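You operate a simulated robot arm through the tools that you are given. There is no shell and no other tool. Be economical: measure what you need, move in short steps, check, and stop when the job is done.

The job below is to be done with a simulated two-armed robot. You get a single attempt, and the scene is never put back.

JOB
Touch up the step plate's bare patch with the matching paint.
Fine: hold the tin while its cap turns; blue band brush, back in its slot; cap screwed home. A coat counts when it lies all over at full strength: go over it till it gets no stronger.

Only the result counts: the job must be done as asked and must still hold three seconds after the hand-in. Knocking over, shifting, dropping, spilling or breaking anything else fails it. A push-on lid holds only when it is set on centred and level and pressed home; a screw cap is set on level and turned clockwise until tight.

ROBOT AND FRAMES
Two 7-joint arms with two-finger parallel grippers on one trunk, on a base that drives. Base frame: it is fixed to the floor where the robot stands at the start and does not move with it; the origin is under the middle of the robot, x ahead of it, y to its left, z up; the surface under the hand at the start is at about z = 850. Units: mm, degrees, N and s.
The left shoulder is at the start at [50, 165, 1205], the right one opposite. With the tool pointing down near the work surface each hand reaches from about 160 to 680 mm from the robot's upright axis, wherever it stands, measured 20 degrees to its own side. Places, roughly: blue band brush (3x3x19 cm) [700, 400, 1000]; last slot of the brush stand [700, 400, 900]; orange band brush (3x3x19 cm) [700, 600, 1000]; rubber mat on the steel table [600, 0, 900]. Payload 3.91 kg a hand.
The TCP of each hand is the grasp point between the finger pads, 30 mm short of the fingertips. In the tool frame z runs along the fingers and y along their closing line. The gripper opens to 110 mm. The fingers are 20 mm wide and 10 mm thick; the gripper's body (48 by 112 mm) begins 55 mm behind the TCP.
Orientation is that of the tool frame in the base frame, as a unit quaternion [x, y, z, w]. With the fingers straight down and closing along the base's y, the tool's x points along the base's -x, its y along +y and its z along -z.

CONTROLS
- The arms move only by the tool move_arm. It takes "left_increments", "right_increments" or both (then of equal length, played together; a hand with none holds still); each is a list of rows, each an object of numbers (a shift or turn left out is 0, a gripper value left out holds the last): "tx", "ty", "tz": the shift along the tool's x, y, z in mm; "rx", "ry", "rz": the turn, a rotation vector about the tool's x, y, z in degrees; "fingers": the opening in per cent of the stroke, from 0 (shut) to 100 (fully open). In form: [{"tx": .., "ty": .., "tz": .., "rx": .., "ry": .., "rz": .., "fingers": ..}, ...]. A call has 1 to 8 rows; each row shifts and turns the commanded pose from where the row before left it, along the tool's axes as they then stand. A row lasts 0.2 s, in which the tool goes at most 50 mm and 8.6 degrees; a call with a longer step from one row to the next is refused whole, and so is a gripper value outside its range. A pose out of reach is approached as far as the arm can. The call stops where the force on the tool passes 40 N (or 10 N more than at its start, if that is more) or the arm is blocked; 0.2 s more then pass. The fingers move at their own pace (about 45 mm/s each) and stop on an object; they squeeze with about 35 N. The grip force told is the motor's: it shows also when the fingers shut on nothing. Time passes only in rows, and 0.2 s behind the last, so rows that do not move let the fingers close. The reply holds the time, the measured pose of the TCP, the force on the tool along the base axes, the opening and the grip force, in the units named above and with some noise, with the torque about the TCP (base axes, N m) and any sound that the robot's microphone picked up, and new pictures: "show" is both (left out), scene, wrist or none (wrist: the cameras of the hands that moved).
- Cameras (640 x 400 px; columns grow to the right, rows downward): "scene" is now at [121.5, 5.1, 1393.5]; the picture's right is [0.05, -1.00, 0.00], its down [-0.38, -0.02, -0.93] and it looks along [0.92, 0.04, -0.38] (base axes); focal length 214 px, centre (320, 200). "left" rides on the left gripper at [73, -17, -103] in its tool frame; the picture's right is [0.23, 0.97, 0.00], its down [-0.76, 0.18, -0.62] and it looks along [-0.61, 0.14, 0.78] (tool axes); focal length 222 px, centre (320, 200). "right" rides on the right gripper at [72, 17, -103] in its tool frame; the picture's right is [-0.23, 0.97, 0.00], its down [-0.76, -0.18, -0.62] and it looks along [-0.61, -0.14, 0.78] (tool axes); focal length 222 px, centre (320, 200). There is no depth. A picture from a camera that has moved, and an enlarged one, comes with that camera's place and axes in the base frame and with its lens.
- lift_body(by): slides the trunk up (or, below 0, down) by that many mm; the arms and the scene camera ride with it, the base frame stays. It gives what a move gives, with no picture.
- base_move(legs): drives the robot by 1 to 6 legs, each [ahead, left, turn to the left] in mm, mm and degrees, along the robot's own axes; the way and the turn of a leg run together, so that a leg with both is an arc; at most 1500 mm and 180 degrees a leg. The arms and the cameras ride along, it lands a little off, and it stops where it bumps. It gives what a move gives, and a new picture of the scene camera.
- aim_head(pan, tilt): turns the head with the scene camera to pan (to the left, within 80 degrees either way) and tilt (down, from -29 to 69), counted from straight ahead of the robot. It gives what a move gives, and a new picture of the scene camera.
- inspect(camera, box): a new picture of the part [left, top, right, bottom] of that camera's present view, enlarged. It takes no simulated time.
- close_job(): hands the job in; it is judged then, once.

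Go step by step. Nothing tells you exact positions but the pictures and the camera data: compare them with the known pose of the tool, close in by small moves and look again before you grip or let go. The budget is 120 turns and 260 pictures, counting those below and the enlarged ones. Unless the task says otherwise, let go and move clear before handing in, and close with one line.

The tools are called after "Call:" by a JSON object that holds its "api" and its "payload". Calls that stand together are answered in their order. move_arm: Moves the arms, as the interface text tells. Its arguments: {"type":"object","properties":{"left_increments":{"type":"array"},"right_increments":{"type":"array"},"show":{"type":"string","enum":["both","scene","wrist","none"]}},"required":[]} The other tools are called the same way: lift_body (by) slides the trunk up or down; base_move (legs) drives the base; aim_head (pan, tilt) turns the head that bears the scene camera; inspect (camera, box) takes an enlarged picture of a part of a camera's view; close_job () hands the job in.

At the start:

```text
time: 0.0
left_tcp_pos: [263.7, 116.8, 1335.8]
left_tool_rot: [0.0, 1.0, -0.001, -0.001]
left_wrist_force: [-0.4, 0.3, -0.4]
left_ft_torque: [0.02, 0.02, 0.02]
left_gripper_width: 110.1
left_finger_force: 0.0
right_tcp_pos: [364.7, -200.5, 1406.2]
right_tool_rot: [-0.001, 1.0, -0.001, 0.0]
right_wrist_force: [0.7, 0.3, -0.6]
right_ft_torque: [-0.03, 0.04, -0.04]
right_gripper_width: 110.0
right_finger_force: 0.0
trunk travel left (down, up): [-425.0, 78.0]
robot x, y, heading: [-2.2, 1.7, -0.1]
head pan, tilt: [2.7, 22.3]
```

scene: 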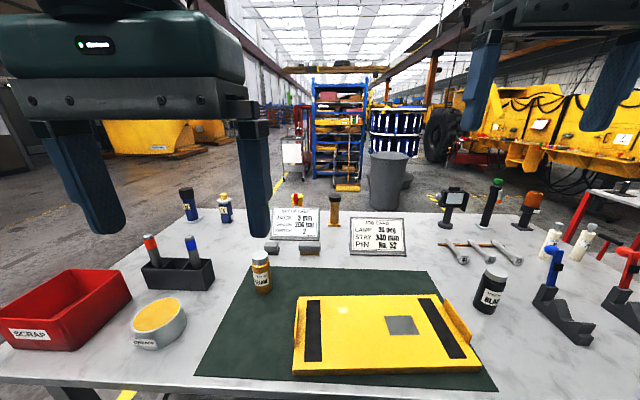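
right: 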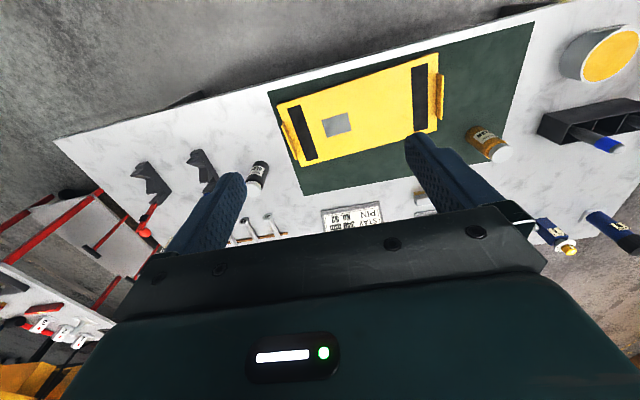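
left: 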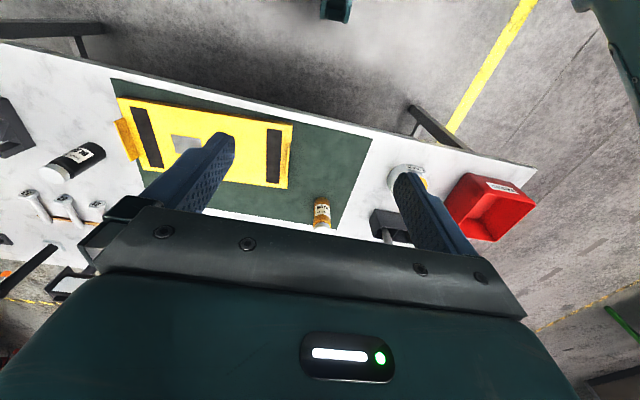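

I see a yellow step plate with a grey bare patch on the mat, a yellowish tin to its left and a black tin to its right. The brush stand with two brushes is on the left. I'll look closer at the labels first.

Call:
{"api": "inspect", "payload": {"camera": "scene", "box": [120, 180, 340, 320]}}

Call:
{"api": "inspect", "payload": {"camera": "scene", "box": [270, 250, 530, 400]}}

Call:
{"api": "inspect", "payload": {"camera": "scene", "box": [240, 190, 420, 300]}}

```text
2.86 times, centred on (230, 250) of scene
camera zoom: at [121.5, 5.1, 1393.5], right [0.05, -1.0, 0.0], down [-0.38, -0.02, -0.93], along [0.92, 0.04, -0.38], focal length 613 px, centre (577, 57)
```

zoom: 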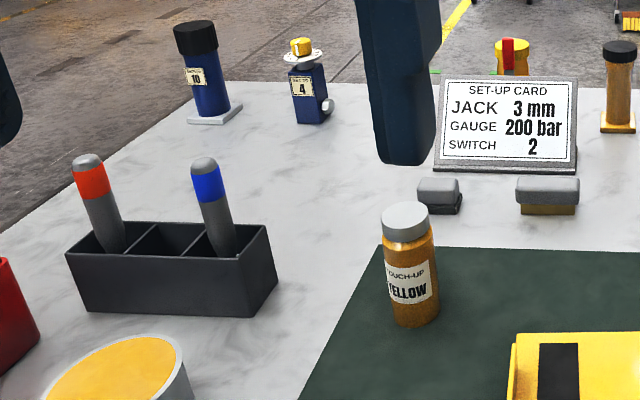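

```text
2.46 times, centred on (400, 325) of scene
camera zoom: at [121.5, 5.1, 1393.5], right [0.05, -1.0, 0.0], down [-0.38, -0.02, -0.93], along [0.92, 0.04, -0.38], focal length 528 px, centre (123, -108)
```

zoom: 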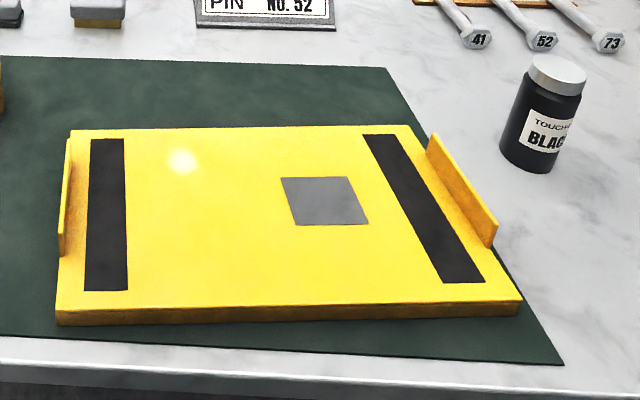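

```text
3.56 times, centred on (330, 245) of scene
camera zoom: at [121.5, 5.1, 1393.5], right [0.05, -1.0, 0.0], down [-0.38, -0.02, -0.93], along [0.92, 0.04, -0.38], focal length 763 px, centre (284, 40)
```

zoom: 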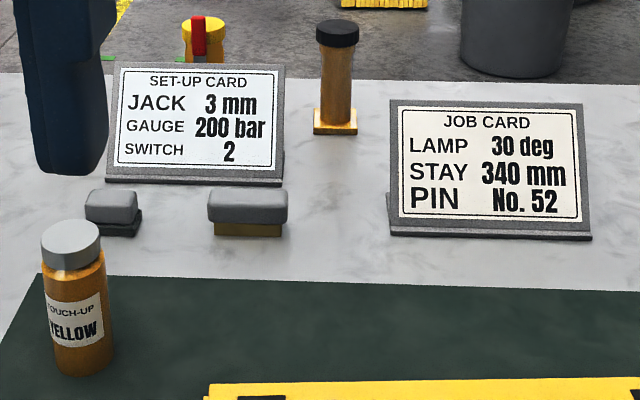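

The tin labelled YELLOW matches the plate. It stands at about [667, 217], roughly 125 mm high and 55 mm wide, with a silver cap. I'll drive closer so that both hands can reach it.

Call:
{"api": "base_move", "payload": {"legs": [[0, 170, 0], [90, 0, 0]]}}

Call:
{"api": "aim_head", "payload": {"pan": 5, "tilt": 35}}

```text
time: 2.8
left_tcp_pos: [354.4, 286.1, 1336.4]
left_tool_rot: [0.0, 1.0, -0.001, 0.0]
left_wrist_force: [-0.1, -0.3, 0.1]
left_ft_torque: [0.0, 0.03, 0.01]
left_gripper_width: 109.8
left_finger_force: 0.2
right_tcp_pos: [455.1, -32.6, 1405.9]
right_tool_rot: [0.0, 1.0, 0.0, 0.0]
right_wrist_force: [0.7, 0.2, -0.6]
right_ft_torque: [-0.03, -0.03, -0.03]
right_gripper_width: 109.7
right_finger_force: 0.0
trunk travel left (down, up): [-425.0, 78.0]
robot x, y, heading: [92.4, 168.2, 0.3]
head pan, tilt: [2.7, 22.3]
camera scene: at [211.8, 174.0, 1393.5], right [0.05, -1.0, 0.0], down [-0.38, -0.02, -0.92], along [0.92, 0.04, -0.38], focal length 214 px, centre (320, 200)
```

scene: 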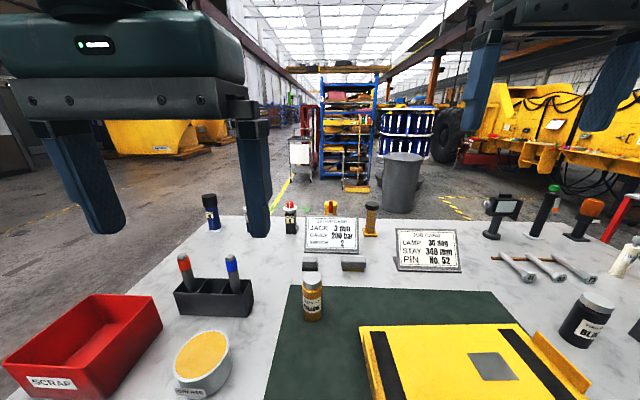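

```text
time: 3.6
left_tcp_pos: [353.1, 286.7, 1336.1]
left_tool_rot: [0.0, 1.0, -0.001, 0.0]
left_wrist_force: [-0.4, 0.3, 0.7]
left_ft_torque: [0.02, 0.01, 0.01]
left_gripper_width: 110.1
left_finger_force: 0.0
right_tcp_pos: [453.5, -33.9, 1406.5]
right_tool_rot: [0.0, 1.0, -0.001, -0.001]
right_wrist_force: [0.1, 0.2, 0.4]
right_ft_torque: [0.01, -0.01, 0.0]
right_gripper_width: 110.1
right_finger_force: 0.0
trunk travel left (down, up): [-425.0, 78.0]
robot x, y, heading: [90.4, 169.4, -0.2]
head pan, tilt: [5.0, 35.0]
camera scene: at [205.9, 177.4, 1373.5], right [0.09, -1.0, 0.0], down [-0.57, -0.05, -0.82], along [0.82, 0.07, -0.57], focal length 214 px, centre (320, 200)
```

scene: 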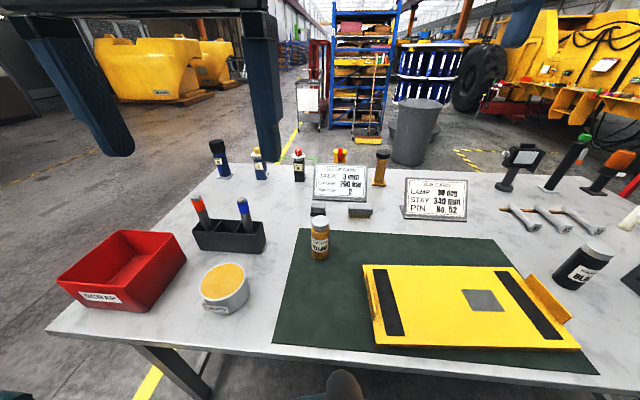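

The drive worked and there is still room to the table. I'll zoom in to measure the tin, the brush and the stand from here.

Call:
{"api": "inspect", "payload": {"camera": "scene", "box": [180, 180, 340, 280]}}

Call:
{"api": "inspect", "payload": {"camera": "scene", "box": [290, 200, 350, 270]}}

```text
4.00 times, centred on (260, 230) of scene
camera zoom: at [205.9, 177.4, 1373.5], right [0.09, -1.0, 0.0], down [-0.57, -0.05, -0.82], along [0.82, 0.07, -0.57], focal length 858 px, centre (560, 80)
```

zoom: 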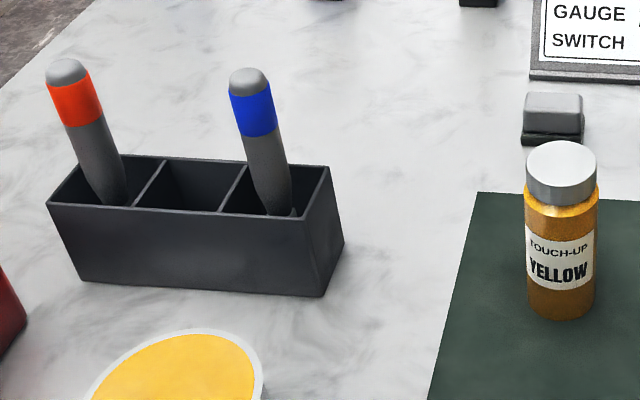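

```text
5.71 times, centred on (320, 235) of scene
camera zoom: at [205.9, 177.4, 1373.5], right [0.09, -1.0, 0.0], down [-0.57, -0.05, -0.82], along [0.82, 0.07, -0.57], focal length 1226 px, centre (320, 0)
```

zoom: 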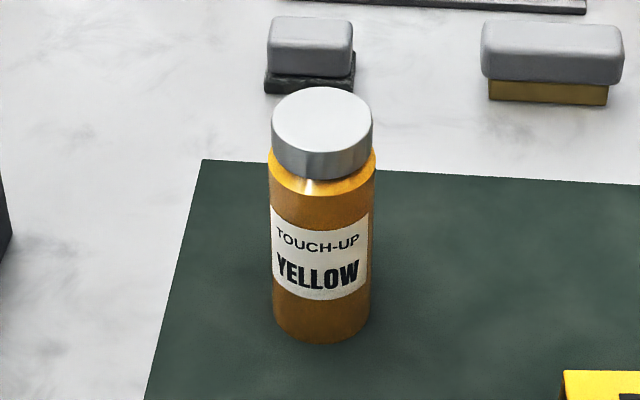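

The tin is centred at about [664, 215], its cap top is near z 983, the cap is about 49 mm wide and the body about 54 mm. Next the left hand turns to pitch toward the tin, while the right hand heads above the cap.

Call:
{"api": "move_arm", "payload": {"left_increments": [{"rz": 6.67}, {"rz": 6.67}, {"rz": 6.66}, {"ry": -8.57}, {"ry": -8.57}, {"ry": -8.57}, {"ry": -8.57}, {"ry": -8.57}], "right_increments": [{"tx": -20, "ty": 25, "tz": 24}, {"tx": -20, "ty": 25, "tz": 24}, {"tx": -20, "ty": 25, "tz": 24}, {"tx": -20, "ty": 25, "tz": 24}, {"tx": -20, "ty": 25, "tz": 24}, {"tx": -20, "ty": 25, "tz": 24}, {"tx": -20, "ty": 25, "tz": 24}, {"tx": -20, "ty": 25, "tz": 24}], "show": "none"}}

Call:
{"api": "move_arm", "payload": {"left_increments": [{"ry": -8.57}, {"ry": -8.57}, {"tx": 25, "ty": 4, "tz": 40}, {"tx": 25, "ty": 4, "tz": 40}, {"tx": 25, "ty": 4, "tz": 40}, {"tx": 25, "ty": 4, "tz": 40}, {"tx": 25, "ty": 4, "tz": 40}, {"tx": 25, "ty": 4, "tz": 40}]}}

```text
time: 5.4
left_tcp_pos: [354.0, 286.9, 1336.0]
left_tool_rot: [0.161, 0.916, -0.064, 0.362]
left_wrist_force: [-0.8, 0.9, -0.6]
left_ft_torque: [0.03, 0.02, -0.01]
left_gripper_width: 110.2
left_finger_force: 0.1
right_tcp_pos: [617.5, 169.7, 1212.0]
right_tool_rot: [0.001, 1.0, 0.0, 0.0]
right_wrist_force: [0.3, -0.4, -1.1]
right_ft_torque: [0.01, -0.01, -0.01]
right_gripper_width: 110.0
right_finger_force: 0.0
trunk travel left (down, up): [-425.0, 78.0]
robot x, y, heading: [89.7, 171.7, -0.1]
head pan, tilt: [5.0, 35.0]
```

```text
time: 7.2
left_tcp_pos: [514.5, 237.5, 1130.5]
left_tool_rot: [0.149, 0.853, -0.087, 0.493]
left_wrist_force: [-0.2, -0.3, 0.2]
left_ft_torque: [0.0, -0.02, 0.02]
left_gripper_width: 110.1
left_finger_force: 0.1
left hand out of reach, approached as far as the arm can: row 3, 4, 5
right_tcp_pos: [617.3, 169.3, 1211.9]
right_tool_rot: [0.0, 1.0, -0.001, 0.0]
right_wrist_force: [0.2, 0.4, 0.5]
right_ft_torque: [-0.03, 0.06, -0.01]
right_gripper_width: 109.9
right_finger_force: 0.0
trunk travel left (down, up): [-425.0, 78.0]
robot x, y, heading: [87.3, 168.1, -0.2]
head pan, tilt: [5.0, 35.0]
camera scene: at [206.3, 177.5, 1373.5], right [0.09, -1.0, 0.0], down [-0.57, -0.05, -0.82], along [0.82, 0.07, -0.57], focal length 214 px, centre (320, 200)
camera left: at [390.3, 264.6, 1120.6], right [0.23, 0.95, -0.2], down [-0.09, 0.22, 0.97], along [0.97, -0.2, 0.14], focal length 222 px, centre (320, 200)
```

scene: 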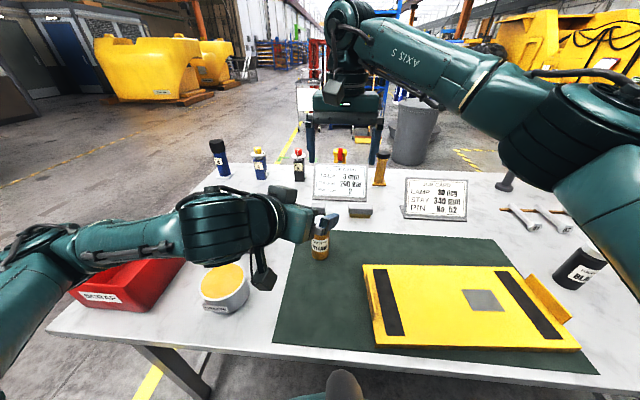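
left: 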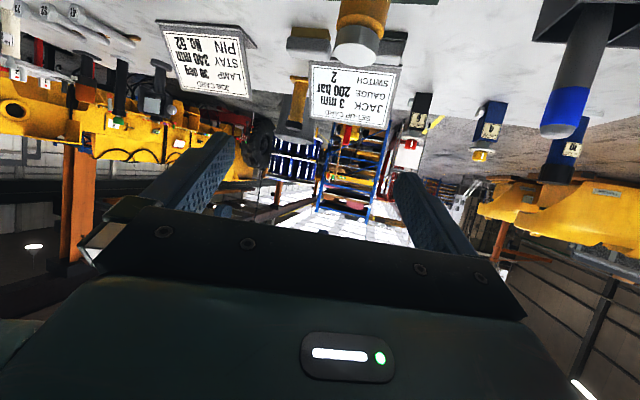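

The left hand is still short of its pre-grasp pose, so I bring it to about [566, 250, 960], pointing at the tin.

Call:
{"api": "move_arm", "payload": {"left_increments": [{"tx": 31.4, "ty": 7.4, "tz": 30.9}, {"tx": 31.4, "ty": 7.4, "tz": 30.9}, {"tx": 31.4, "ty": 7.4, "tz": 30.9}, {"tx": 31.4, "ty": 7.4, "tz": 30.9}]}}

Call:
{"api": "inspect", "payload": {"camera": "right", "box": [0, 0, 640, 400]}}

```text
time: 8.2
left_tcp_pos: [567.5, 258.0, 959.1]
left_tool_rot: [0.149, 0.853, -0.087, 0.493]
left_wrist_force: [-0.2, -0.5, 0.4]
left_ft_torque: [0.01, 0.01, -0.02]
left_gripper_width: 110.2
left_finger_force: 0.0
right_tcp_pos: [616.6, 168.4, 1212.2]
right_tool_rot: [0.0, 1.0, 0.0, 0.0]
right_wrist_force: [0.2, -0.8, -0.2]
right_ft_torque: [0.0, 0.04, -0.03]
right_gripper_width: 109.9
right_finger_force: 0.0
trunk travel left (down, up): [-425.0, 78.0]
robot x, y, heading: [90.8, 170.8, -0.0]
head pan, tilt: [5.0, 35.0]
camera scene: at [206.2, 177.5, 1373.5], right [0.09, -1.0, 0.0], down [-0.57, -0.05, -0.82], along [0.82, 0.07, -0.57], focal length 214 px, centre (320, 200)
camera left: at [442.7, 283.7, 948.6], right [0.23, 0.95, -0.2], down [-0.09, 0.22, 0.97], along [0.97, -0.2, 0.14], focal length 222 px, centre (320, 200)
```

scene: 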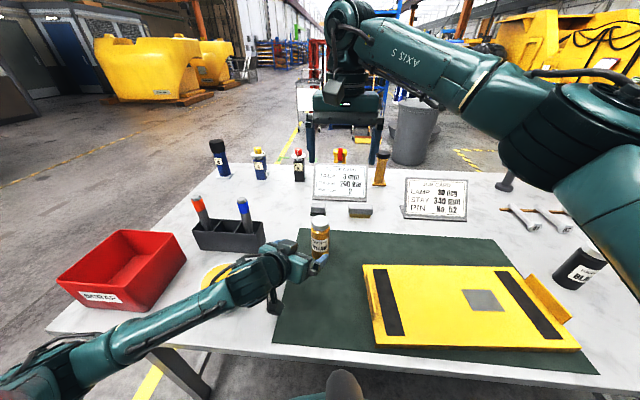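
left: 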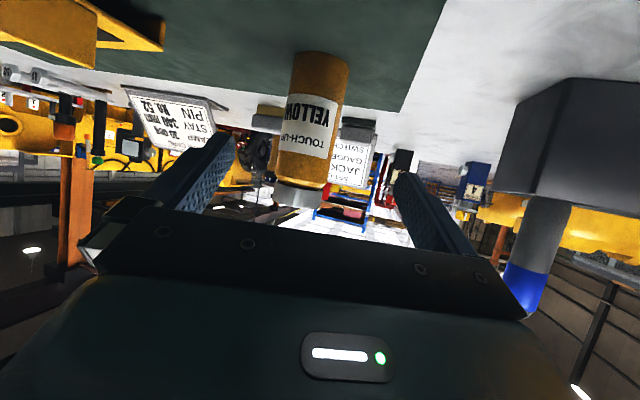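

```text
1.00 times, centred on (320, 200) of right (not enlarged: the box is as wide or as high as the picture)
camera zoom: at [544.7, 184.3, 1316.8], right [0.23, 0.97, 0.0], down [0.76, -0.18, 0.62], along [0.61, -0.14, -0.78], focal length 222 px, centre (320, 200)
```

zoom: 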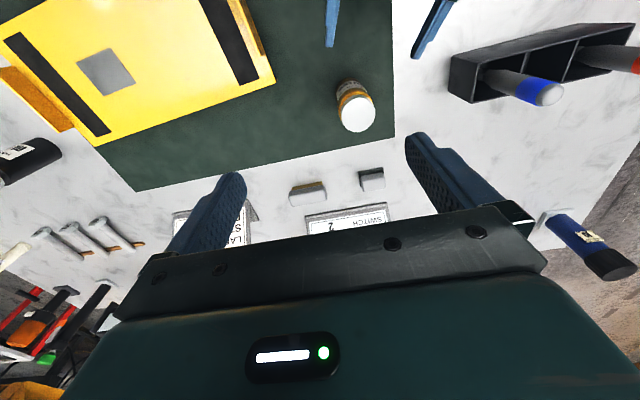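

The tin sits at about [660, 213.5], based on all three cameras. I advance the left hand around its body.

Call:
{"api": "move_arm", "payload": {"left_increments": [{"tx": 5.7, "ty": -10.4, "tz": 12}, {"tz": 35}, {"tz": 35}, {"tz": 30}]}}

Call:
{"api": "inspect", "payload": {"camera": "right", "box": [260, 40, 460, 165]}}

```text
time: 9.2
left_tcp_pos: [655.3, 211.1, 898.9]
left_tool_rot: [0.149, 0.853, -0.087, 0.492]
left_wrist_force: [0.7, 0.2, 0.1]
left_ft_torque: [-0.02, -0.05, -0.02]
left_gripper_width: 109.7
left_finger_force: 0.0
right_tcp_pos: [616.8, 167.9, 1212.2]
right_tool_rot: [0.0, 1.0, 0.001, 0.0]
right_wrist_force: [0.3, 0.0, -0.5]
right_ft_torque: [0.0, 0.0, 0.0]
right_gripper_width: 110.1
right_finger_force: 0.0
trunk travel left (down, up): [-425.0, 78.0]
robot x, y, heading: [88.0, 166.6, 0.2]
head pan, tilt: [5.0, 35.0]
camera scene: at [206.5, 177.2, 1373.4], right [0.09, -1.0, 0.0], down [-0.57, -0.05, -0.82], along [0.82, 0.07, -0.57], focal length 214 px, centre (320, 200)
camera left: at [530.8, 237.7, 887.5], right [0.23, 0.95, -0.2], down [-0.09, 0.22, 0.97], along [0.97, -0.2, 0.14], focal length 222 px, centre (320, 200)
```

scene: 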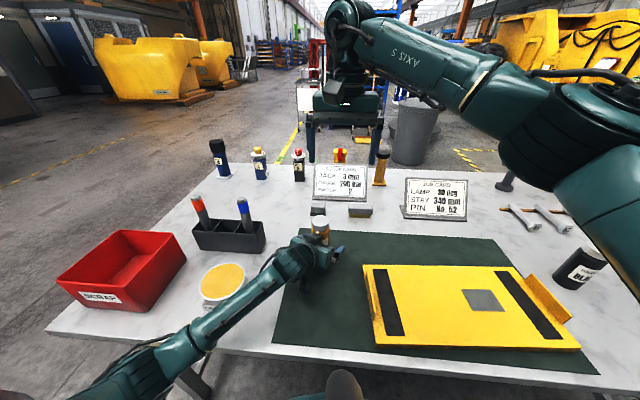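
left: 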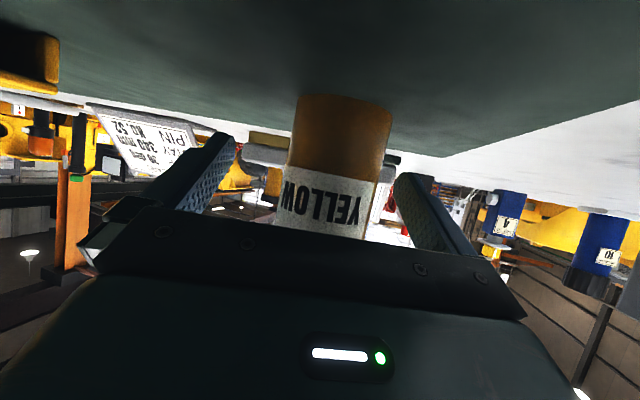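

```text
3.20 times, centred on (360, 102) of right
camera zoom: at [545.0, 183.9, 1316.6], right [0.23, 0.97, 0.0], down [0.76, -0.18, 0.62], along [0.61, -0.14, -0.78], focal length 711 px, centre (192, 512)
```

zoom: 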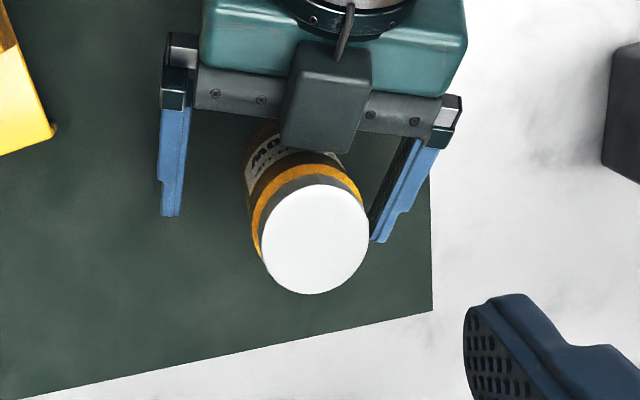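

The tin is about 6 mm toward +y of the grip centre. I correct for that and then close the left hand on the body.

Call:
{"api": "move_arm", "payload": {"left_increments": [{"ty": 6}, {"fingers": 60}, {"fingers": 0}, {}, {}, {}], "show": "wrist"}}

Call:
{"api": "inspect", "payload": {"camera": "right", "box": [260, 40, 460, 165]}}

```text
time: 10.6
left_tcp_pos: [656.3, 217.1, 897.3]
left_tool_rot: [0.15, 0.852, -0.088, 0.493]
left_wrist_force: [-1.8, -2.9, 0.2]
left_ft_torque: [-0.04, 0.01, -0.04]
left_gripper_width: 53.5
left_finger_force: 35.0
right_tcp_pos: [616.0, 166.9, 1211.7]
right_tool_rot: [0.0, 1.0, 0.0, 0.0]
right_wrist_force: [-0.1, 0.2, 0.1]
right_ft_torque: [0.02, 0.0, 0.0]
right_gripper_width: 110.2
right_finger_force: 0.1
trunk travel left (down, up): [-425.0, 78.0]
robot x, y, heading: [86.4, 167.0, 0.0]
head pan, tilt: [5.0, 35.0]
camera left: at [532.3, 243.7, 887.1], right [0.23, 0.95, -0.2], down [-0.09, 0.22, 0.97], along [0.97, -0.2, 0.14], focal length 222 px, centre (320, 200)
```

left: 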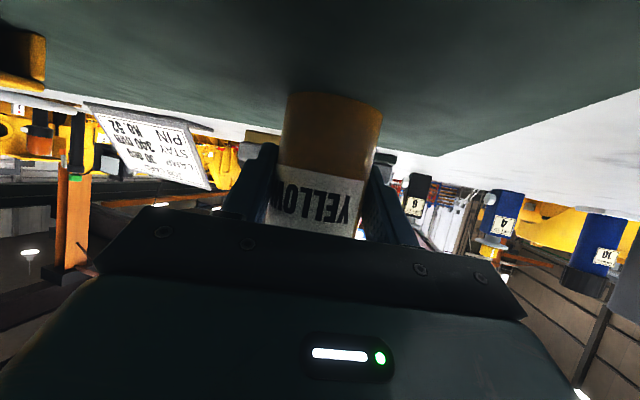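

```text
3.20 times, centred on (360, 102) of right
camera zoom: at [544.5, 183.8, 1316.8], right [0.23, 0.97, 0.0], down [0.76, -0.18, 0.62], along [0.61, -0.14, -0.78], focal length 711 px, centre (192, 512)
```

zoom: 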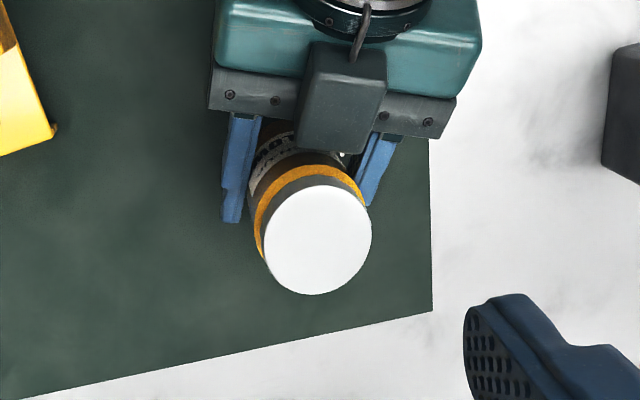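

The left hand holds the tin firmly: width 53.5 mm, 35 N. Now I bring the right hand above the cap and turn it clockwise, so I have a long counter-clockwise stroke that keeps clear of the left gripper.

Call:
{"api": "move_arm", "payload": {"right_increments": [{"tx": -15, "ty": 16.5, "tz": 34}, {"tx": -15, "ty": 16.5, "tz": 34}, {"tx": -15, "ty": 16.5, "tz": 34}, {"rz": 8.5}, {"rz": 8.5}, {"rz": 8.5}, {"rz": 8.5}, {"rz": 8.5}], "show": "none"}}

Call:
{"api": "move_arm", "payload": {"right_increments": [{"rz": 8.5}, {"rz": 8.5}, {"rz": 8.5}, {"rz": 8.5}]}}

```text
time: 12.4
left_tcp_pos: [656.7, 217.1, 896.6]
left_tool_rot: [0.15, 0.853, -0.087, 0.493]
left_wrist_force: [-2.0, -0.4, 0.9]
left_ft_torque: [0.09, 0.01, 0.04]
left_gripper_width: 53.0
left_finger_force: 35.0
right_tcp_pos: [659.7, 218.7, 1113.0]
right_tool_rot: [0.364, 0.931, -0.001, -0.001]
right_wrist_force: [-0.1, 0.3, 0.5]
right_ft_torque: [-0.01, 0.01, -0.01]
right_gripper_width: 109.8
right_finger_force: 0.0
trunk travel left (down, up): [-425.0, 78.0]
robot x, y, heading: [87.5, 168.4, 0.0]
head pan, tilt: [5.0, 35.0]
```

```text
time: 13.4
left_tcp_pos: [655.4, 217.1, 897.7]
left_tool_rot: [0.15, 0.852, -0.088, 0.494]
left_wrist_force: [-1.7, 0.5, 0.5]
left_ft_torque: [0.14, -0.01, 0.05]
left_gripper_width: 53.1
left_finger_force: 34.7
right_tcp_pos: [658.7, 217.7, 1112.4]
right_tool_rot: [0.621, 0.784, 0.0, 0.0]
right_wrist_force: [0.1, 0.0, 0.2]
right_ft_torque: [0.0, 0.01, 0.0]
right_gripper_width: 110.1
right_finger_force: 0.1
trunk travel left (down, up): [-425.0, 78.0]
robot x, y, heading: [90.9, 167.9, 0.1]
head pan, tilt: [5.0, 35.0]
camera scene: at [205.9, 177.4, 1373.5], right [0.09, -1.0, 0.0], down [-0.57, -0.05, -0.82], along [0.82, 0.07, -0.57], focal length 214 px, centre (320, 200)
camera right: at [659.7, 291.0, 1216.7], right [1.0, 0.0, 0.0], down [0.0, -0.78, 0.62], along [0.0, -0.62, -0.78], focal length 222 px, centre (320, 200)
```

scene: 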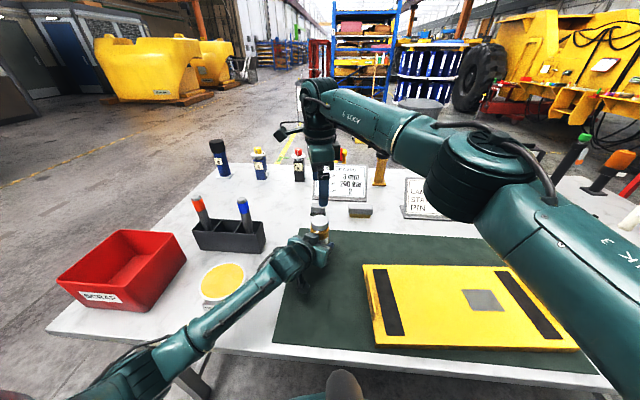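
right: 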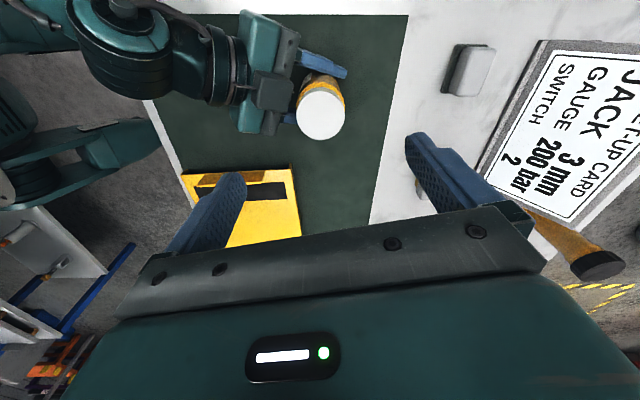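

The cap centre is confirmed near [661, 217, 982]. I want to see how high the left gripper's box stands next to the cap before descending.

Call:
{"api": "inspect", "payload": {"camera": "right", "box": [220, 50, 380, 150]}}

Call:
{"api": "inspect", "payload": {"camera": "scene", "box": [270, 190, 350, 270]}}

```text
4.00 times, centred on (300, 100) of right
camera zoom: at [659.7, 291.0, 1216.7], right [1.0, 0.0, 0.0], down [0.0, -0.78, 0.62], along [0.0, -0.62, -0.78], focal length 888 px, centre (400, 600)
```

zoom: 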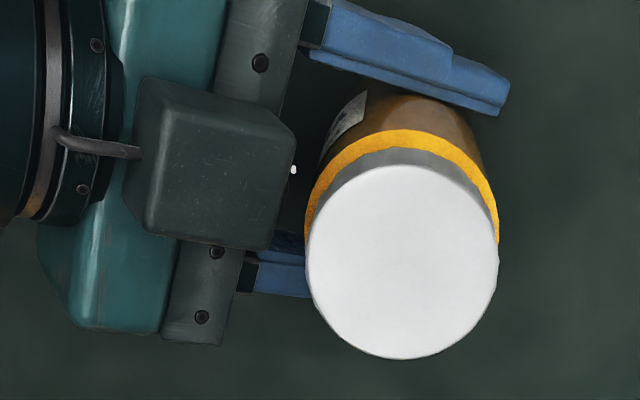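

```text
5.00 times, centred on (310, 230) of scene
camera zoom: at [205.9, 177.4, 1373.5], right [0.09, -1.0, 0.0], down [-0.57, -0.05, -0.82], along [0.82, 0.07, -0.57], focal length 1072 px, centre (370, 50)
```

zoom: 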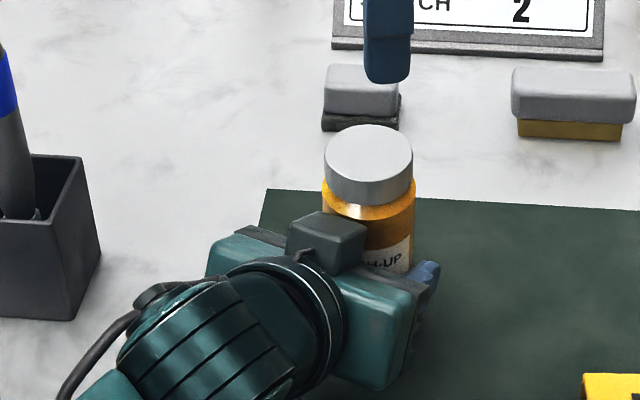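

The box top is at about z 967, so fingertips at z 968 or higher clear it. I turn back a little, narrow the opening and descend until the tips overlap the cap by about 14 mm.

Call:
{"api": "move_arm", "payload": {"right_increments": [{"rz": -8, "fingers": 62}, {"rz": -8}, {"tx": -1.7, "ty": 1.7, "tz": 35}, {"tz": 35}, {"tz": 25}, {"tz": 10}]}}

Call:
{"api": "inspect", "payload": {"camera": "scene", "box": [270, 190, 350, 270]}}

```text
time: 14.8
left_tcp_pos: [656.9, 219.2, 897.2]
left_tool_rot: [0.15, 0.853, -0.088, 0.493]
left_wrist_force: [-1.2, 1.2, 0.9]
left_ft_torque: [0.12, 0.0, 0.08]
left_gripper_width: 53.2
left_finger_force: 35.4
right_tcp_pos: [661.6, 215.0, 1007.6]
right_tool_rot: [0.503, 0.864, 0.0, 0.001]
right_wrist_force: [-0.4, -0.2, 1.1]
right_ft_torque: [0.02, 0.03, 0.01]
right_gripper_width: 68.0
right_finger_force: 0.2
trunk travel left (down, up): [-425.0, 78.0]
robot x, y, heading: [91.9, 169.8, 0.0]
head pan, tilt: [5.0, 35.0]
camera scene: at [205.9, 177.5, 1373.5], right [0.09, -1.0, 0.0], down [-0.57, -0.05, -0.82], along [0.82, 0.07, -0.57], focal length 214 px, centre (320, 200)
camera right: at [640.8, 286.0, 1112.3], right [0.96, 0.28, 0.0], down [0.22, -0.75, 0.62], along [0.18, -0.6, -0.78], focal length 222 px, centre (320, 200)
```

scene: 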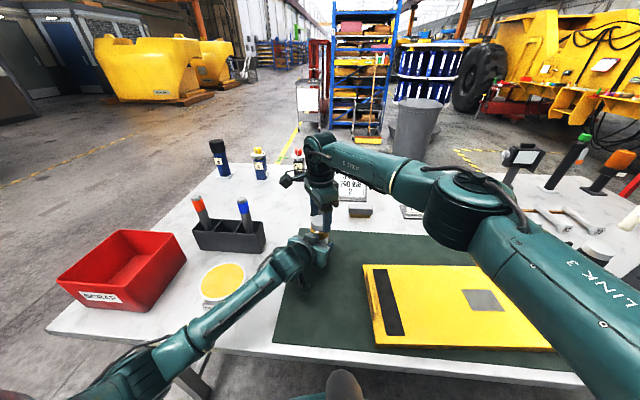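
right: 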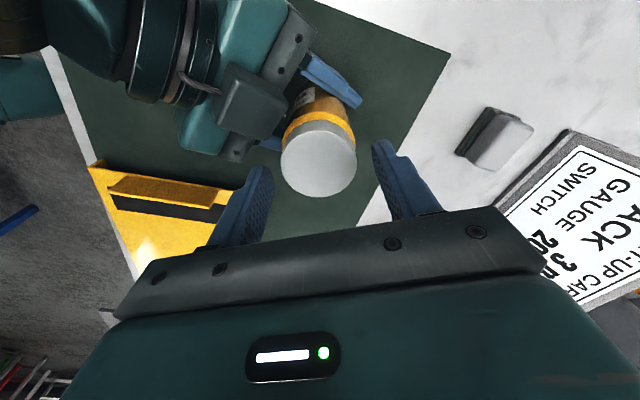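

```text
5.00 times, centred on (310, 230) of scene
camera zoom: at [205.9, 177.5, 1373.5], right [0.09, -1.0, 0.0], down [-0.57, -0.05, -0.82], along [0.82, 0.07, -0.57], focal length 1072 px, centre (370, 50)
```

zoom: 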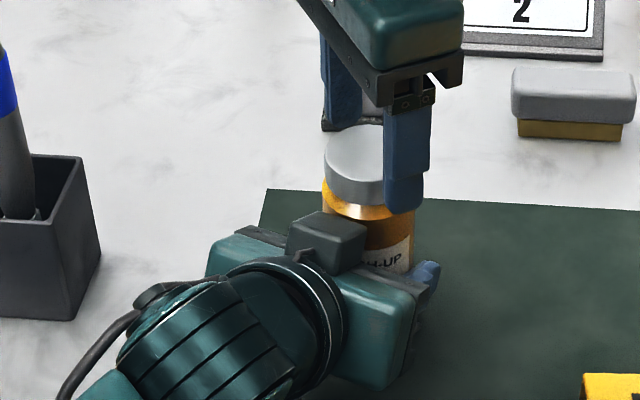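

Alignment looks right. I go down 9 mm and close on the cap.

Call:
{"api": "move_arm", "payload": {"right_increments": [{"tz": 8.5}, {"fingers": 0}, {}, {}], "show": "wrist"}}

Call:
{"api": "inspect", "payload": {"camera": "scene", "box": [270, 190, 350, 270]}}

```text
time: 15.8
left_tcp_pos: [656.9, 218.1, 897.9]
left_tool_rot: [0.149, 0.853, -0.087, 0.492]
left_wrist_force: [0.2, 2.7, 0.7]
left_ft_torque: [-0.13, 0.31, 0.06]
left_gripper_width: 53.2
left_finger_force: 35.2
right_tcp_pos: [660.2, 217.3, 999.5]
right_tool_rot: [0.504, 0.864, 0.0, 0.0]
right_wrist_force: [-2.8, -1.9, -0.4]
right_ft_torque: [-0.03, 0.06, -0.02]
right_gripper_width: 46.9
right_finger_force: 35.3
trunk travel left (down, up): [-425.0, 78.0]
robot x, y, heading: [88.2, 167.4, -0.1]
head pan, tilt: [5.0, 35.0]
camera right: at [640.3, 286.7, 1103.3], right [0.96, 0.28, 0.0], down [0.22, -0.75, 0.62], along [0.18, -0.6, -0.78], focal length 222 px, centre (320, 200)
```

right: 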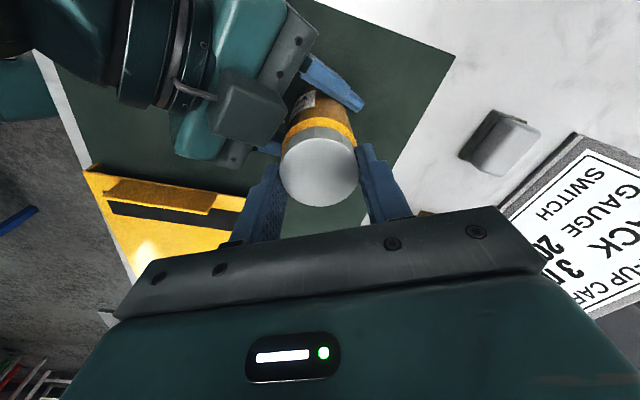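

```text
5.00 times, centred on (310, 230) of scene
camera zoom: at [205.8, 177.4, 1373.5], right [0.09, -1.0, 0.0], down [-0.57, -0.05, -0.82], along [0.82, 0.07, -0.57], focal length 1072 px, centre (370, 50)
```

zoom: 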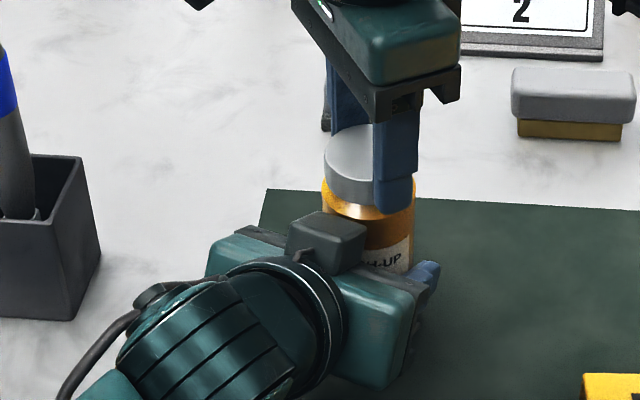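

The cap is gripped at 46.9 mm. Now I turn it counter-clockwise.

Call:
{"api": "move_arm", "payload": {"right_increments": [{"rz": -8.5}, {"rz": -8.5}, {"rz": -8.5}, {"rz": -8.5}, {"rz": -8.5}, {"rz": -8.5}, {"rz": -8.5}, {"rz": -8.5}]}}

```text
time: 17.6
left_tcp_pos: [656.3, 216.4, 896.8]
left_tool_rot: [0.15, 0.852, -0.087, 0.494]
left_wrist_force: [-7.4, -1.9, 2.9]
left_ft_torque: [0.8, -0.73, -0.02]
left_gripper_width: 53.2
left_finger_force: 35.2
right_tcp_pos: [659.8, 217.3, 1000.0]
right_tool_rot: [-0.068, 0.998, 0.001, 0.001]
right_wrist_force: [8.7, 6.2, -0.4]
right_ft_torque: [0.18, -0.16, -0.02]
right_gripper_width: 46.7
right_finger_force: 35.3
trunk travel left (down, up): [-425.0, 78.0]
robot x, y, heading: [88.6, 172.1, 0.1]
head pan, tilt: [5.0, 35.0]
camera scene: at [206.0, 177.8, 1373.5], right [0.09, -1.0, 0.0], down [-0.57, -0.05, -0.82], along [0.82, 0.07, -0.57], focal length 214 px, centre (320, 200)
camera right: at [586.8, 222.4, 1103.8], right [0.1, 1.0, 0.0], down [0.78, -0.08, 0.62], along [0.62, -0.06, -0.78], focal length 222 px, centre (320, 200)
```

scene: 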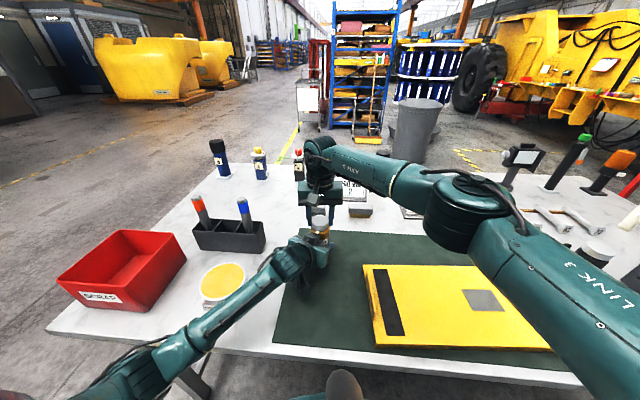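
right: 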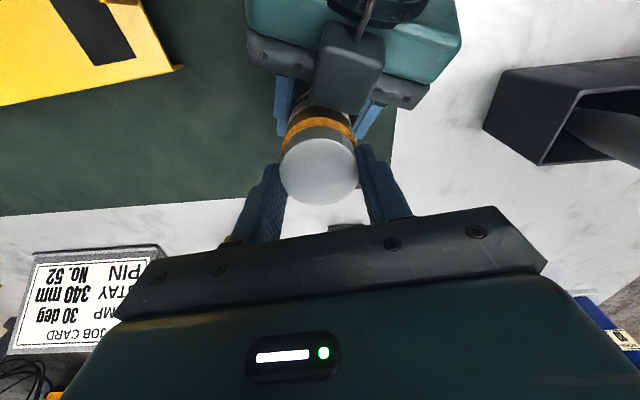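

The cap turned without slipping, with only light force. I keep turning counter-clockwise in the same grip.

Call:
{"api": "move_arm", "payload": {"right_increments": [{"rz": -8.5}, {"rz": -8.5}, {"rz": -8.5}, {"rz": -8.5}, {"rz": -8.5}, {"rz": -8.5}, {"rz": -8.5}, {"rz": -8.5}]}}

Call:
{"api": "inspect", "payload": {"camera": "scene", "box": [270, 190, 350, 270]}}

```text
time: 18.9
left_tcp_pos: [655.3, 214.8, 898.6]
left_tool_rot: [0.153, 0.851, -0.088, 0.494]
left_wrist_force: [-0.4, 0.0, 2.4]
left_ft_torque: [0.33, 0.04, 0.01]
left_gripper_width: 53.5
left_finger_force: 35.3
right_tcp_pos: [655.4, 213.4, 998.8]
right_tool_rot: [-0.351, 0.936, 0.003, 0.014]
right_wrist_force: [-0.9, -0.4, 6.0]
right_ft_torque: [-0.46, 0.4, -0.02]
right_gripper_width: 46.5
right_finger_force: 34.8
right hand out of reach, approached as far as the arm can: row 5, 6
trunk travel left (down, up): [-425.0, 78.0]
robot x, y, heading: [88.3, 167.9, 0.1]
head pan, tilt: [5.0, 35.0]
stopped in row 6 (right hand): the force on the tool passed its limit at 55 N (the readings are from after the stop); the commanded pose is now the measured one
camera scene: at [205.3, 177.3, 1373.6], right [0.09, -1.0, 0.0], down [-0.57, -0.05, -0.82], along [0.82, 0.07, -0.57], focal length 214 px, centre (320, 200)
camera right: at [587.7, 175.7, 1101.0], right [-0.47, 0.88, 0.0], down [0.67, 0.36, 0.65], along [0.57, 0.3, -0.76], focal length 222 px, centre (320, 200)
```

scene: 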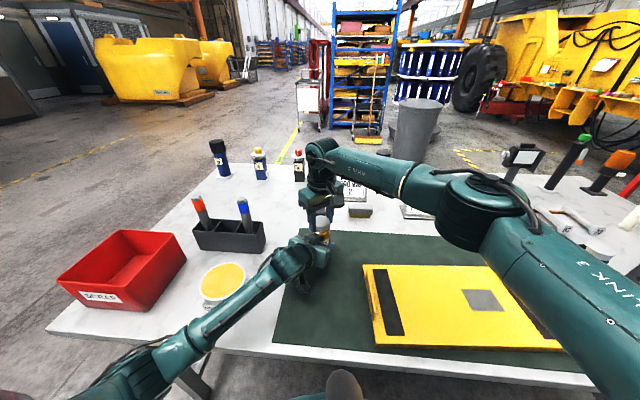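
right: 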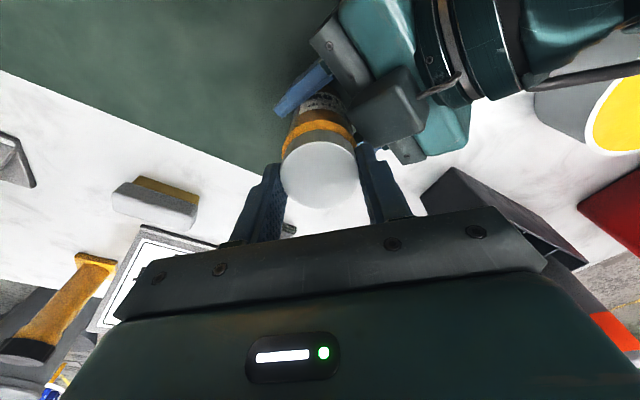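

```text
5.00 times, centred on (310, 230) of scene
camera zoom: at [205.3, 177.3, 1373.6], right [0.09, -1.0, 0.0], down [-0.57, -0.05, -0.82], along [0.82, 0.07, -0.57], focal length 1072 px, centre (370, 50)
```

zoom: 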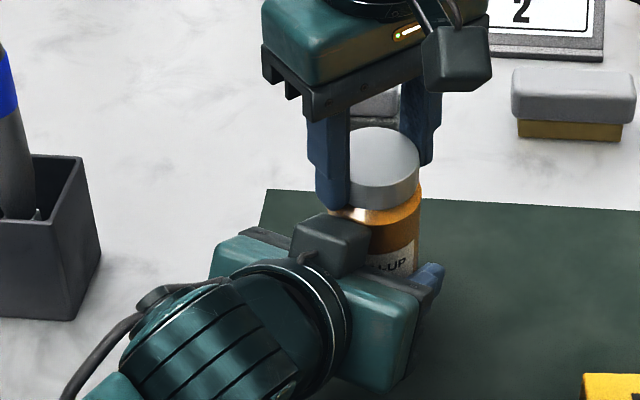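

The wrist reached its limit after about 105° of turning and nudged the held tin a few mm. I release slightly, rise, level the hand and wind it back clockwise for a long second stroke.

Call:
{"api": "move_arm", "payload": {"right_increments": [{"fingers": 49}, {"fingers": 49}, {"tz": -20}, {"tz": -20}, {"ry": 1.6, "rx": -0.2}, {"rz": 8.5}, {"rz": 8.5}, {"rz": 8.5}], "show": "none"}}

Call:
{"api": "move_arm", "payload": {"right_increments": [{"rz": 8.5}, {"rz": 8.5}, {"rz": 8.5}, {"rz": 8.5}, {"rz": 8.5}, {"rz": 8.5}, {"rz": 8.5}, {"rz": 8.5}], "show": "none"}}

Call:
{"api": "move_arm", "payload": {"right_increments": [{"rz": 8.5}, {"rz": 8.5}, {"rz": 8.5}, {"rz": 8.5}, {"rz": 8.5}, {"rz": 8.5}, {"rz": 8.5}, {"rz": 8.5}], "show": "wrist"}}

```text
time: 20.7
left_tcp_pos: [655.6, 216.2, 897.5]
left_tool_rot: [0.153, 0.852, -0.089, 0.493]
left_wrist_force: [-1.0, 2.2, 3.1]
left_ft_torque: [0.03, 0.19, -0.04]
left_gripper_width: 53.0
left_finger_force: 35.2
right_tcp_pos: [653.9, 212.1, 1038.2]
right_tool_rot: [-0.135, 0.991, -0.001, -0.001]
right_wrist_force: [0.1, -0.6, -0.2]
right_ft_torque: [-0.02, 0.03, -0.02]
right_gripper_width: 54.1
right_finger_force: 0.1
trunk travel left (down, up): [-425.0, 78.0]
robot x, y, heading: [88.1, 170.3, -0.0]
head pan, tilt: [5.0, 35.0]
```

```text
time: 22.5
left_tcp_pos: [655.3, 215.8, 898.1]
left_tool_rot: [0.154, 0.851, -0.089, 0.494]
left_wrist_force: [0.5, 0.9, 3.1]
left_ft_torque: [0.01, 0.11, -0.01]
left_gripper_width: 53.1
left_finger_force: 35.4
right_tcp_pos: [654.6, 212.4, 1039.3]
right_tool_rot: [0.442, 0.897, -0.001, 0.0]
right_wrist_force: [-0.3, -0.2, 0.1]
right_ft_torque: [0.0, 0.0, -0.04]
right_gripper_width: 53.7
right_finger_force: 0.1
trunk travel left (down, up): [-425.0, 78.0]
robot x, y, heading: [89.6, 171.3, -0.3]
head pan, tilt: [5.0, 35.0]
```

```text
time: 24.3
left_tcp_pos: [655.0, 215.2, 897.5]
left_tool_rot: [0.153, 0.852, -0.089, 0.494]
left_wrist_force: [1.3, -0.4, 3.9]
left_ft_torque: [-0.05, 0.15, -0.02]
left_gripper_width: 53.5
left_finger_force: 35.1
right_tcp_pos: [653.8, 212.3, 1037.1]
right_tool_rot: [0.868, 0.496, 0.001, 0.001]
right_wrist_force: [0.0, -0.7, 0.6]
right_ft_torque: [0.0, 0.01, -0.01]
right_gripper_width: 54.0
right_finger_force: 0.1
trunk travel left (down, up): [-425.0, 78.0]
robot x, y, heading: [91.2, 167.1, -0.1]
head pan, tilt: [5.0, 35.0]
camera right: at [706.3, 265.5, 1141.4], right [0.72, -0.69, 0.0], down [-0.54, -0.57, 0.62], along [-0.43, -0.45, -0.78], focal length 222 px, centre (320, 200)
```

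right: 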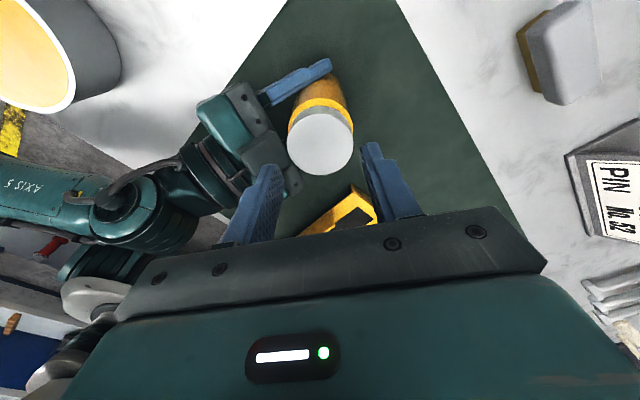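

The wrist turns freely here. I wind on to about +163°, re-centre on the cap at about [657.5, 214.5], descend and grip.

Call:
{"api": "move_arm", "payload": {"right_increments": [{"rz": 8.5}, {"rz": 8.5}, {"rz": 8.5}, {"rz": 8.5}, {"rz": 8.5, "fingers": 60}], "show": "wrist"}}

```text
time: 25.5
left_tcp_pos: [656.4, 216.1, 897.8]
left_tool_rot: [0.153, 0.851, -0.088, 0.494]
left_wrist_force: [1.3, -0.4, 3.5]
left_ft_torque: [-0.03, 0.14, 0.01]
left_gripper_width: 52.9
left_finger_force: 34.8
right_tcp_pos: [655.4, 212.2, 1037.7]
right_tool_rot: [0.989, 0.148, 0.0, 0.0]
right_wrist_force: [-0.4, 0.7, 0.1]
right_ft_torque: [-0.02, -0.03, 0.03]
right_gripper_width: 66.2
right_finger_force: 0.1
trunk travel left (down, up): [-425.0, 78.0]
robot x, y, heading: [88.0, 172.4, 0.1]
head pan, tilt: [5.0, 35.0]
camera right: at [729.8, 216.8, 1142.5], right [0.07, -1.0, 0.0], down [-0.78, -0.05, 0.62], along [-0.62, -0.04, -0.78], focal length 222 px, centre (320, 200)
```

right: 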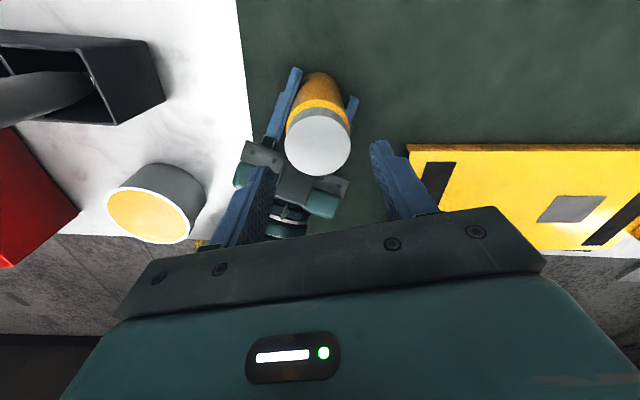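

Call:
{"api": "move_arm", "payload": {"right_increments": [{"tx": 2.4, "ty": -0.9, "tz": 20}, {"tz": 17.5}, {"fingers": 0}, {}, {}], "show": "none"}}

Call:
{"api": "move_arm", "payload": {"right_increments": [{"rz": -8.5}, {"rz": -8.5}, {"rz": -8.5}, {"rz": -8.5}, {"rz": -8.5}, {"rz": -8.5}, {"rz": -8.5}, {"rz": -8.5}], "show": "wrist"}}

```text
time: 26.7
left_tcp_pos: [655.0, 214.2, 897.8]
left_tool_rot: [0.153, 0.852, -0.088, 0.493]
left_wrist_force: [1.1, -1.2, 2.7]
left_ft_torque: [0.2, 0.06, 0.01]
left_gripper_width: 53.0
left_finger_force: 35.1
right_tcp_pos: [656.8, 215.3, 1000.6]
right_tool_rot: [0.989, 0.149, 0.0, 0.001]
right_wrist_force: [-0.5, 3.0, 0.3]
right_ft_torque: [0.08, -0.01, -0.02]
right_gripper_width: 46.7
right_finger_force: 35.0
trunk travel left (down, up): [-425.0, 78.0]
robot x, y, heading: [89.0, 170.6, -0.3]
head pan, tilt: [5.0, 35.0]
```

```text
time: 28.5
left_tcp_pos: [654.9, 215.7, 897.8]
left_tool_rot: [0.153, 0.852, -0.089, 0.493]
left_wrist_force: [-2.1, -6.7, 3.2]
left_ft_torque: [0.79, -0.07, 0.07]
left_gripper_width: 53.0
left_finger_force: 34.9
right_tcp_pos: [657.1, 214.7, 1000.4]
right_tool_rot: [0.736, 0.677, 0.001, 0.002]
right_wrist_force: [6.7, 6.2, 1.1]
right_ft_torque: [-0.39, -0.74, -0.03]
right_gripper_width: 46.9
right_finger_force: 35.1
trunk travel left (down, up): [-425.0, 78.0]
robot x, y, heading: [90.7, 167.9, 0.0]
head pan, tilt: [5.0, 35.0]
camera right: at [680.0, 284.0, 1105.2], right [0.95, -0.31, 0.0], down [-0.24, -0.74, 0.62], along [-0.19, -0.59, -0.78], focal length 222 px, centre (320, 200)
```

right: 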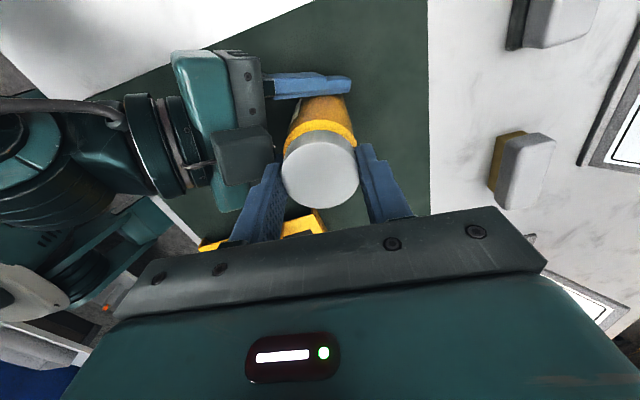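

No slipping. I keep turning counter-clockwise.

Call:
{"api": "move_arm", "payload": {"right_increments": [{"rz": -8.5}, {"rz": -8.5}, {"rz": -8.5}, {"rz": -8.5}, {"rz": -8.5}, {"rz": -8.5}, {"rz": -8.5}, {"rz": -8.5}], "show": "none"}}

Call:
{"api": "move_arm", "payload": {"right_increments": [{"rz": -8.5}, {"rz": -8.5}, {"rz": -8.5}, {"rz": -8.5}, {"rz": -8.5}], "show": "wrist"}}

Call:
{"api": "inspect", "payload": {"camera": "scene", "box": [270, 190, 350, 270]}}

```text
time: 30.3
left_tcp_pos: [654.5, 215.9, 897.7]
left_tool_rot: [0.154, 0.852, -0.089, 0.493]
left_wrist_force: [-3.0, -3.5, 1.6]
left_ft_torque: [-0.2, 0.1, 0.0]
left_gripper_width: 52.8
left_finger_force: 35.1
right_tcp_pos: [655.8, 212.8, 1000.0]
right_tool_rot: [0.231, 0.973, -0.001, 0.001]
right_wrist_force: [1.9, 0.0, 0.3]
right_ft_torque: [0.0, -0.02, -0.03]
right_gripper_width: 47.2
right_finger_force: 34.9
trunk travel left (down, up): [-425.0, 78.0]
robot x, y, heading: [91.1, 166.7, -0.0]
head pan, tilt: [5.0, 35.0]
```

```text
time: 31.5
left_tcp_pos: [655.9, 216.3, 897.1]
left_tool_rot: [0.152, 0.852, -0.087, 0.493]
left_wrist_force: [-0.8, -1.1, 0.9]
left_ft_torque: [-0.1, 0.18, 0.01]
left_gripper_width: 53.0
left_finger_force: 35.0
right_tcp_pos: [656.6, 213.1, 1000.9]
right_tool_rot: [-0.136, 0.991, 0.0, 0.0]
right_wrist_force: [0.6, -1.2, 0.1]
right_ft_torque: [-0.01, 0.0, 0.0]
right_gripper_width: 46.8
right_finger_force: 35.4
trunk travel left (down, up): [-425.0, 78.0]
robot x, y, heading: [88.5, 170.3, -0.3]
head pan, tilt: [5.0, 35.0]
camera right: at [583.1, 209.2, 1104.2], right [-0.05, 1.0, 0.0], down [0.78, 0.04, 0.62], along [0.62, 0.03, -0.78], focal length 222 px, centre (320, 200)
```

right: 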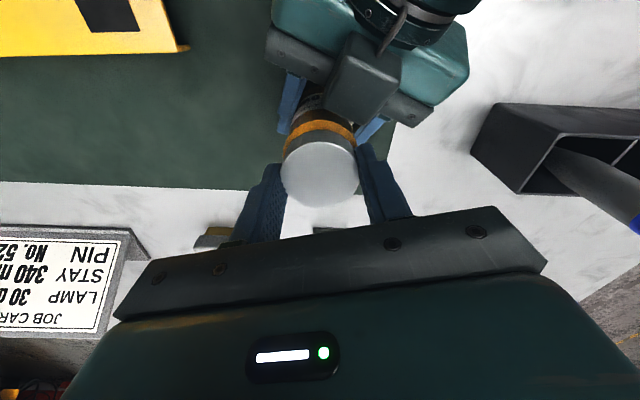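

```text
5.00 times, centred on (310, 230) of scene
camera zoom: at [206.1, 177.3, 1373.5], right [0.09, -1.0, 0.0], down [-0.57, -0.05, -0.82], along [0.82, 0.07, -0.57], focal length 1072 px, centre (370, 50)
```

zoom: 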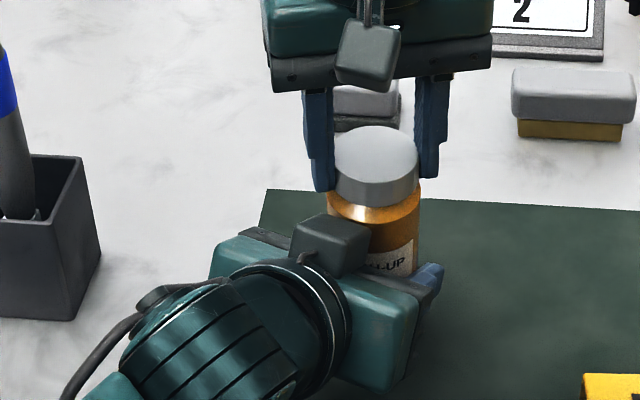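

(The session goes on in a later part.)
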